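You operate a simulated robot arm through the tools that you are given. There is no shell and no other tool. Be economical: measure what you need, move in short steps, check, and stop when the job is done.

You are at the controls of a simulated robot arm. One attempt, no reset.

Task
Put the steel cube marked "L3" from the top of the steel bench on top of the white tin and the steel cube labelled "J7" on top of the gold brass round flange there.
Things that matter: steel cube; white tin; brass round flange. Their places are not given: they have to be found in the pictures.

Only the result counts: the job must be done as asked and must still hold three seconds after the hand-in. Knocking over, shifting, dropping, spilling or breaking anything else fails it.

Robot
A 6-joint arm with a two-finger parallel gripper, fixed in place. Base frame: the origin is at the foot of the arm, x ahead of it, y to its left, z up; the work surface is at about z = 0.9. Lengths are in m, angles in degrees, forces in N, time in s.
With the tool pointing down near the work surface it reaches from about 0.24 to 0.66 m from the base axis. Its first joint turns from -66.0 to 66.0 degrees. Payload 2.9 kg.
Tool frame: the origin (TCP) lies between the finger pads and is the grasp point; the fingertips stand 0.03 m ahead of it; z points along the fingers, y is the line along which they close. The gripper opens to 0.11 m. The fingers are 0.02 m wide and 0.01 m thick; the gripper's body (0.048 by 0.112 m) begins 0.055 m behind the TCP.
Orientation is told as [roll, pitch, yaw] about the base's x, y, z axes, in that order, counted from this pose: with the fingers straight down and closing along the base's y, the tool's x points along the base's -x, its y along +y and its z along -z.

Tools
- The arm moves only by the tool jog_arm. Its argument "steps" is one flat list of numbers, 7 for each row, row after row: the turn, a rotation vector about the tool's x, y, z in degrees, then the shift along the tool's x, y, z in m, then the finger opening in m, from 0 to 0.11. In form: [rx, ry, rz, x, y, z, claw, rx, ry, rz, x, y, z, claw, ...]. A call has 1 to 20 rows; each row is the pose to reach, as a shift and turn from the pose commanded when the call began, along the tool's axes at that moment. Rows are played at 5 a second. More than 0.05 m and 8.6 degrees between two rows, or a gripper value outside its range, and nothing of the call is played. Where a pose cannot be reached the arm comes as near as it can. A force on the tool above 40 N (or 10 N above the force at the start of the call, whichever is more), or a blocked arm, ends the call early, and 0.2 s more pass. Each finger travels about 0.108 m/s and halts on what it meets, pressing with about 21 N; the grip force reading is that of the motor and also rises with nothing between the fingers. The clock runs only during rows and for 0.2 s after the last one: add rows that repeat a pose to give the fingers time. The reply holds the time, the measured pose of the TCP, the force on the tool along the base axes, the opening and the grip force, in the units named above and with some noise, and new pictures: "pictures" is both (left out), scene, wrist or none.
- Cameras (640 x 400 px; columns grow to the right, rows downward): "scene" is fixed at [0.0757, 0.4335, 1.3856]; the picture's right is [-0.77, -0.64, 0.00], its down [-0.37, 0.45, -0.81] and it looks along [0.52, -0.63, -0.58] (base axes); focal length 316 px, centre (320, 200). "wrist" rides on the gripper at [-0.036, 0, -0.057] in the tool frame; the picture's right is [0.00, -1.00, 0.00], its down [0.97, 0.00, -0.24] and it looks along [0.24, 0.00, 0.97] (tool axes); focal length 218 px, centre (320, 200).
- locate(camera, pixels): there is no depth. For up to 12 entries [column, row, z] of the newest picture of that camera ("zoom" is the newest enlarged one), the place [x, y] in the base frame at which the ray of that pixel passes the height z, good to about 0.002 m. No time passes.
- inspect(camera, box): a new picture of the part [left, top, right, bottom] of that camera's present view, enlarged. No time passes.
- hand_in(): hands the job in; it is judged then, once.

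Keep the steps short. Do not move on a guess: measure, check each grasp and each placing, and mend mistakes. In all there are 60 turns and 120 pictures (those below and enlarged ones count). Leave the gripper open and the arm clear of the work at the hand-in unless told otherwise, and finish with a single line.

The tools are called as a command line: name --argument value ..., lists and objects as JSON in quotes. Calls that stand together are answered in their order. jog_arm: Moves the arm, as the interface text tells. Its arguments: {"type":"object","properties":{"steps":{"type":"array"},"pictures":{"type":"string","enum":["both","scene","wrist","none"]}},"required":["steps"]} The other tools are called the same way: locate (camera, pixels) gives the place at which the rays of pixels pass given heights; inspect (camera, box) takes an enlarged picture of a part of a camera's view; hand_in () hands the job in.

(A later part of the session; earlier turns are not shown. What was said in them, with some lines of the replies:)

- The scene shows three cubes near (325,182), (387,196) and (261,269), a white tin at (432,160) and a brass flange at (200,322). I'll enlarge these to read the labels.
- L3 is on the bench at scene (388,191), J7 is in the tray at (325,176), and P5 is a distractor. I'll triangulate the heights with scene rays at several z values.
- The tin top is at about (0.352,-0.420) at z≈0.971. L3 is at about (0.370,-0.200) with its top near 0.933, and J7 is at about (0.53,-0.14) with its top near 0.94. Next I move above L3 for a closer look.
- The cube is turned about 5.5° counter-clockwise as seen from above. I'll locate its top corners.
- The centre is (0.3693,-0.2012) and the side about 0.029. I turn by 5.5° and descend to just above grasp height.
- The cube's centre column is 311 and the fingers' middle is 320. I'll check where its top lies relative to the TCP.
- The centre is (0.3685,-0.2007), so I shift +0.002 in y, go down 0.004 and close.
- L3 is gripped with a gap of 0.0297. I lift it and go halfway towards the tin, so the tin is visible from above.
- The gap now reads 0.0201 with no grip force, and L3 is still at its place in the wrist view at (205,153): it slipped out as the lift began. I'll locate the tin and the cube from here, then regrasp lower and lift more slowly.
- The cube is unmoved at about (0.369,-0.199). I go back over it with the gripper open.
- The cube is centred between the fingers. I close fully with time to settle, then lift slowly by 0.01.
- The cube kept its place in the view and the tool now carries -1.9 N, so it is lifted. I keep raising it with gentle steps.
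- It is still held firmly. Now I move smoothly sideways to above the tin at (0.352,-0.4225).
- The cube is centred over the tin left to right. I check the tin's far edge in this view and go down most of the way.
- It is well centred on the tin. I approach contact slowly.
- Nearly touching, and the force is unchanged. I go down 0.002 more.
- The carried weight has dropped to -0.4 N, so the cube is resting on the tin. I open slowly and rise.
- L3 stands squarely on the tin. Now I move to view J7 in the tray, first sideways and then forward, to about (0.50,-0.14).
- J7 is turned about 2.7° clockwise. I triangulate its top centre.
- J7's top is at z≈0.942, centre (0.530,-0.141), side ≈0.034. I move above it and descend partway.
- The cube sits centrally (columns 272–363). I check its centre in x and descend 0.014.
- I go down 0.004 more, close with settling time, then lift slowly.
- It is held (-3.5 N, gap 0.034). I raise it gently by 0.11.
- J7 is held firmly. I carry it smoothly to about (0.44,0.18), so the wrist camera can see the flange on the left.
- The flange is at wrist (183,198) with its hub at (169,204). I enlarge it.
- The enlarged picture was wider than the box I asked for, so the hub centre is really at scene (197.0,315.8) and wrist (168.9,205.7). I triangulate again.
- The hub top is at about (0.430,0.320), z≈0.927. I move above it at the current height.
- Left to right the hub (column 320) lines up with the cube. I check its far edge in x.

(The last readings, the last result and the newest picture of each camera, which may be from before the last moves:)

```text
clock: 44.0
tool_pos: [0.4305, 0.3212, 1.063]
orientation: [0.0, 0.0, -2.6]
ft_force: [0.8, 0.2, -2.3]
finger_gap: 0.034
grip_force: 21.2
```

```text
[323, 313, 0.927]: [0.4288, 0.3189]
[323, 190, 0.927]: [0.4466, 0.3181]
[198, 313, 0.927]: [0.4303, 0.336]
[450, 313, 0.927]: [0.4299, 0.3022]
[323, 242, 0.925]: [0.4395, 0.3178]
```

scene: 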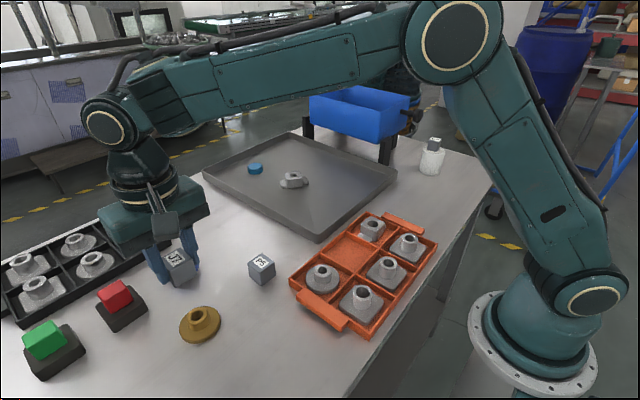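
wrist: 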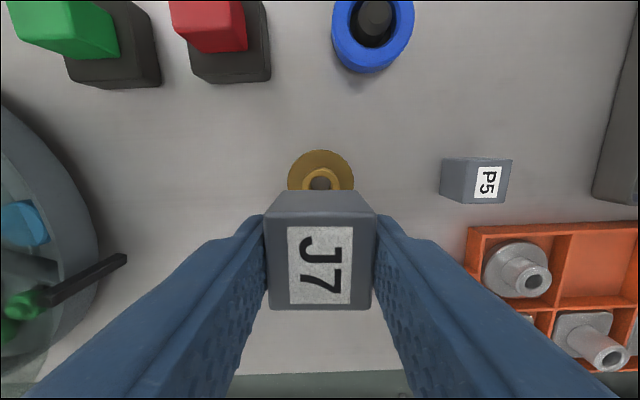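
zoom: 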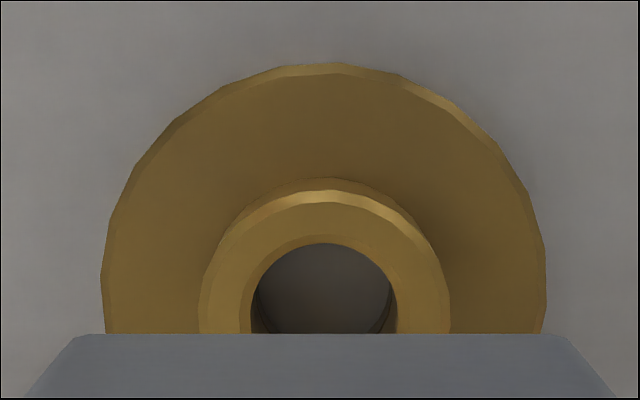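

The hub centre is (0.429,0.319). I apply a small correction (tool x +0.0015, y -0.001) and descend 0.093, leaving about 0.01.

jog_arm --steps '[0, 0, 0, 0.0002, -0.0001, 0.001, 0, 0, 0, 0, 0.0005, -0.0003, 0.004, 0, 0, 0, 0, 0.001, -0.0006, 0.0086, 0, 0, 0, 0, 0.0015, -0.001, 0.0145, 0, 0, 0, 0, 0.0015, -0.001, 0.0216, 0, 0, 0, 0, 0.0015, -0.001, 0.0294, 0, 0, 0, 0, 0.0015, -0.001, 0.0378, 0, 0, 0, 0, 0.0015, -0.001, 0.0465, 0, 0, 0, 0, 0.0015, -0.001, 0.0552, 0, 0, 0, 0, 0.0015, -0.001, 0.0636, 0, 0, 0, 0, 0.0015, -0.001, 0.0714, 0, 0, 0, 0, 0.0015, -0.001, 0.0785, 0, 0, 0, 0, 0.0015, -0.001, 0.0844, 0, 0, 0, 0, 0.0015, -0.001, 0.089, 0, 0, 0, 0, 0.0015, -0.001, 0.092, 0, 0, 0, 0, 0.0015, -0.001, 0.093, 0, 0, 0, 0, 0.0015, -0.001, 0.093, 0]' --pictures "wrist"

inspect --camera "scene" --box '[152, 275, 248, 335]'

```text
clock: 47.6
tool_pos: [0.4295, 0.3182, 0.9708]
orientation: [0.0, 0.0, -2.7]
ft_force: [1.3, -1.1, -3.1]
finger_gap: 0.0339
grip_force: 21.5
```

wrist: 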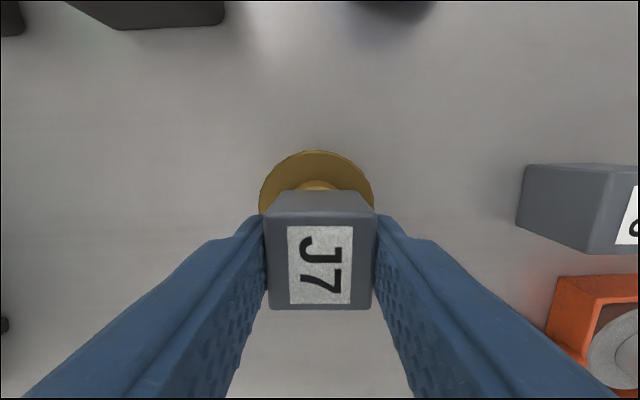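

```text
6.67 times, centred on (200, 305) of scene
```

zoom: 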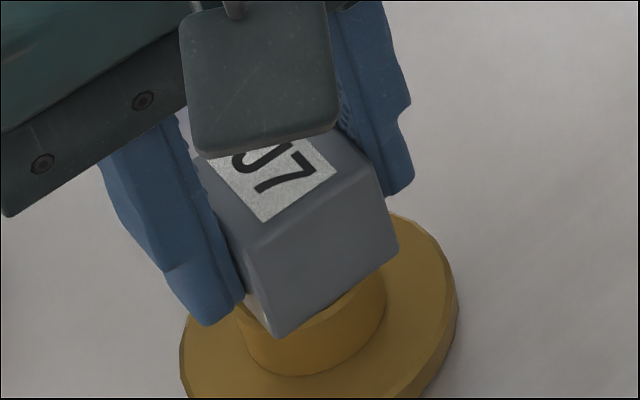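

Alignment is good. I lower it 0.006 slowly and check the force.

jog_arm --steps '[0, 0, 0, 0, 0, 0.001, 0, 0, 0, 0, 0, 0, 0.002, 0, 0, 0, 0, 0, 0, 0.0035, 0, 0, 0, 0, 0, 0, 0.005, 0, 0, 0, 0, 0, 0, 0.006, 0, 0, 0, 0, 0, 0, 0.006, 0]' --pictures "none"

inspect --camera "scene" --box '[168, 290, 232, 330]'

```text
clock: 49.0
tool_pos: [0.429, 0.3197, 0.9644]
orientation: [0.1, -0.1, -2.6]
ft_force: [1.5, 1.7, 14.5]
finger_gap: 0.0337
grip_force: 21.1
```

```text
10.00 times, centred on (200, 310) of scene
```

zoom: 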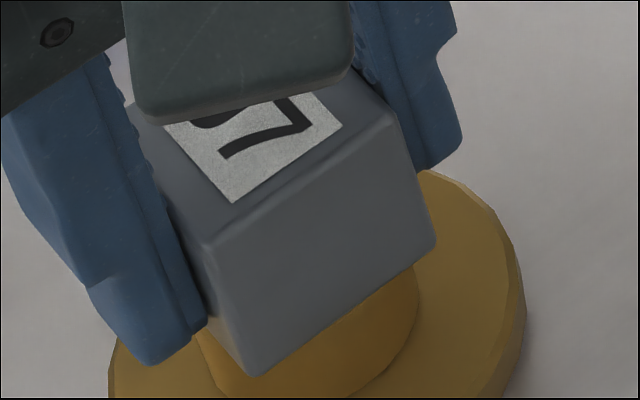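

Contact: +14.5 N. I ease up until the force is near zero before releasing.

jog_arm --steps '[0, 0, 0, 0, 0, -0.0004, 0, 0, 0, 0, 0, 0, -0.0008, 0, 0, 0, 0, 0, 0, -0.0008, 0]' --pictures "none"

```text
clock: 49.8
tool_pos: [0.4282, 0.3197, 0.9672]
orientation: [0.0, 0.0, -2.7]
ft_force: [3.2, 0.2, 11.9]
finger_gap: 0.0339
grip_force: 20.9
```

jog_arm --steps '[0, 0, 0, 0, 0, -0.0006, 0, 0, 0, 0, 0, 0, -0.0012, 0, 0, 0, 0, 0, 0, -0.0012, 0]' --pictures "none"

```text
clock: 50.6
tool_pos: [0.4275, 0.3204, 0.9665]
orientation: [-0.1, 0.2, -2.7]
ft_force: [-0.2, 0.3, -2.8]
finger_gap: 0.0339
grip_force: 21.3
```

The force is -2.8 N, so it is just about lifted. I go down 0.0006, open slowly and rise.

jog_arm --steps '[0, 0, 0, 0, 0, 0.0006, 0, 0, 0, 0, 0, 0, 0.0006, 0, 0, 0, 0, 0, 0, 0.0006, 0.036, 0, 0, 0, 0, 0, 0.0006, 0.05, 0, 0, 0, 0, 0, 0.0006, 0.065, 0, 0, 0, 0, 0, 0.0006, 0.065, 0, 0, 0, 0, 0, -0.015, 0.065, 0, 0, 0, 0, 0, -0.05, 0.065, 0, 0, 0, 0, 0, -0.09, 0.065, 0, 0, 0, 0, 0, -0.13, 0.065, 0, 0, 0, 0, 0, -0.13, 0.065]' --pictures "both"

inspect --camera "scene" --box '[152, 275, 248, 335]'

```text
clock: 53.0
tool_pos: [0.428, 0.3178, 1.0993]
orientation: [-0.1, 0.0, -2.5]
ft_force: [0.4, -0.9, 0.5]
finger_gap: 0.0652
grip_force: 0.1
```

scene: 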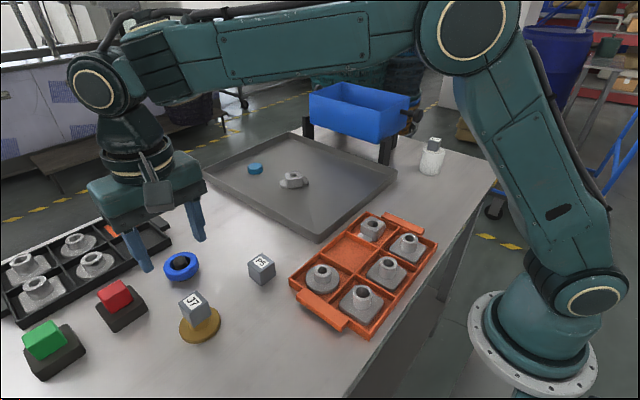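
wrist: 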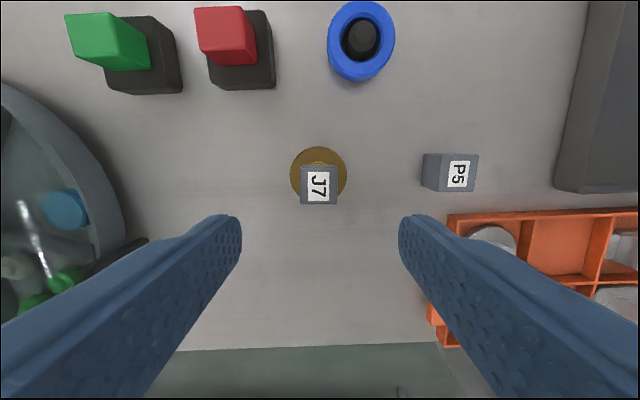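

```text
6.67 times, centred on (200, 305) of scene
```

zoom: 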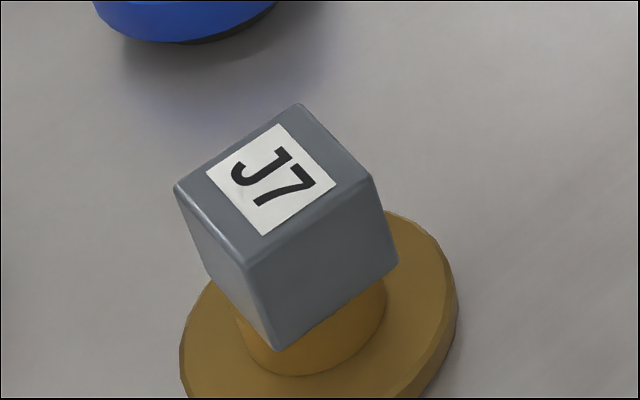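

J7 stands on the flange hub. I verify the centring and retract a bit more.

locate --camera "wrist" --pixels '[[300, 167, 0.962], [337, 167, 0.962], [337, 204, 0.962], [300, 204, 0.962]]'

jog_arm --steps '[0, 0, 0, 0, 0, -0.03, 0.08, 0, 0, 0, 0, -0.02, -0.05, 0.1, 0, 0, 0, 0, -0.05, -0.05, 0.1, 0, 0, 0, 0, -0.08, -0.05, 0.1, 0, 0, 0, 0, -0.08, -0.05, 0.1]' --pictures "scene"

```text
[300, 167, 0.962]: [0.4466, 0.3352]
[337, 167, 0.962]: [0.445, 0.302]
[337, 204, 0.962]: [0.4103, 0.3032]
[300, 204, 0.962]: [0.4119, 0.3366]
```

```text
clock: 54.2
tool_pos: [0.4255, 0.2385, 1.1474]
orientation: [0.0, 0.0, -2.6]
ft_force: [0.0, 0.4, 0.1]
finger_gap: 0.1
grip_force: 0.1
```

scene: 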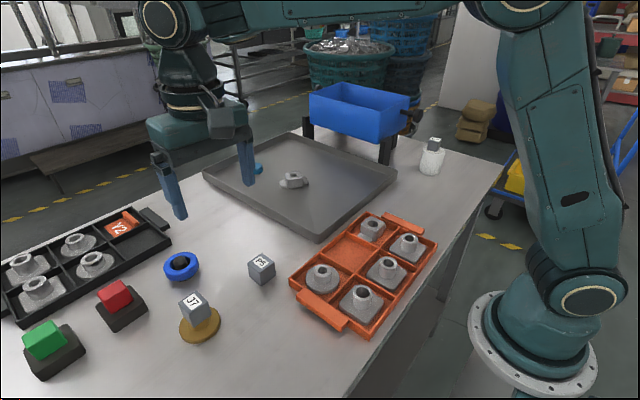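

J7's centre is (0.428,0.319), matching the hub. L3 stands on the tin, nothing else was disturbed, and the gripper is open and clear. I hand in.

hand_in

```text
The job is handed in.
```

L3 is on the white tin and J7 is on the brass flange; L3 slipped from the gripper on the first lift without moving and was regrasped, and the job is handed in.
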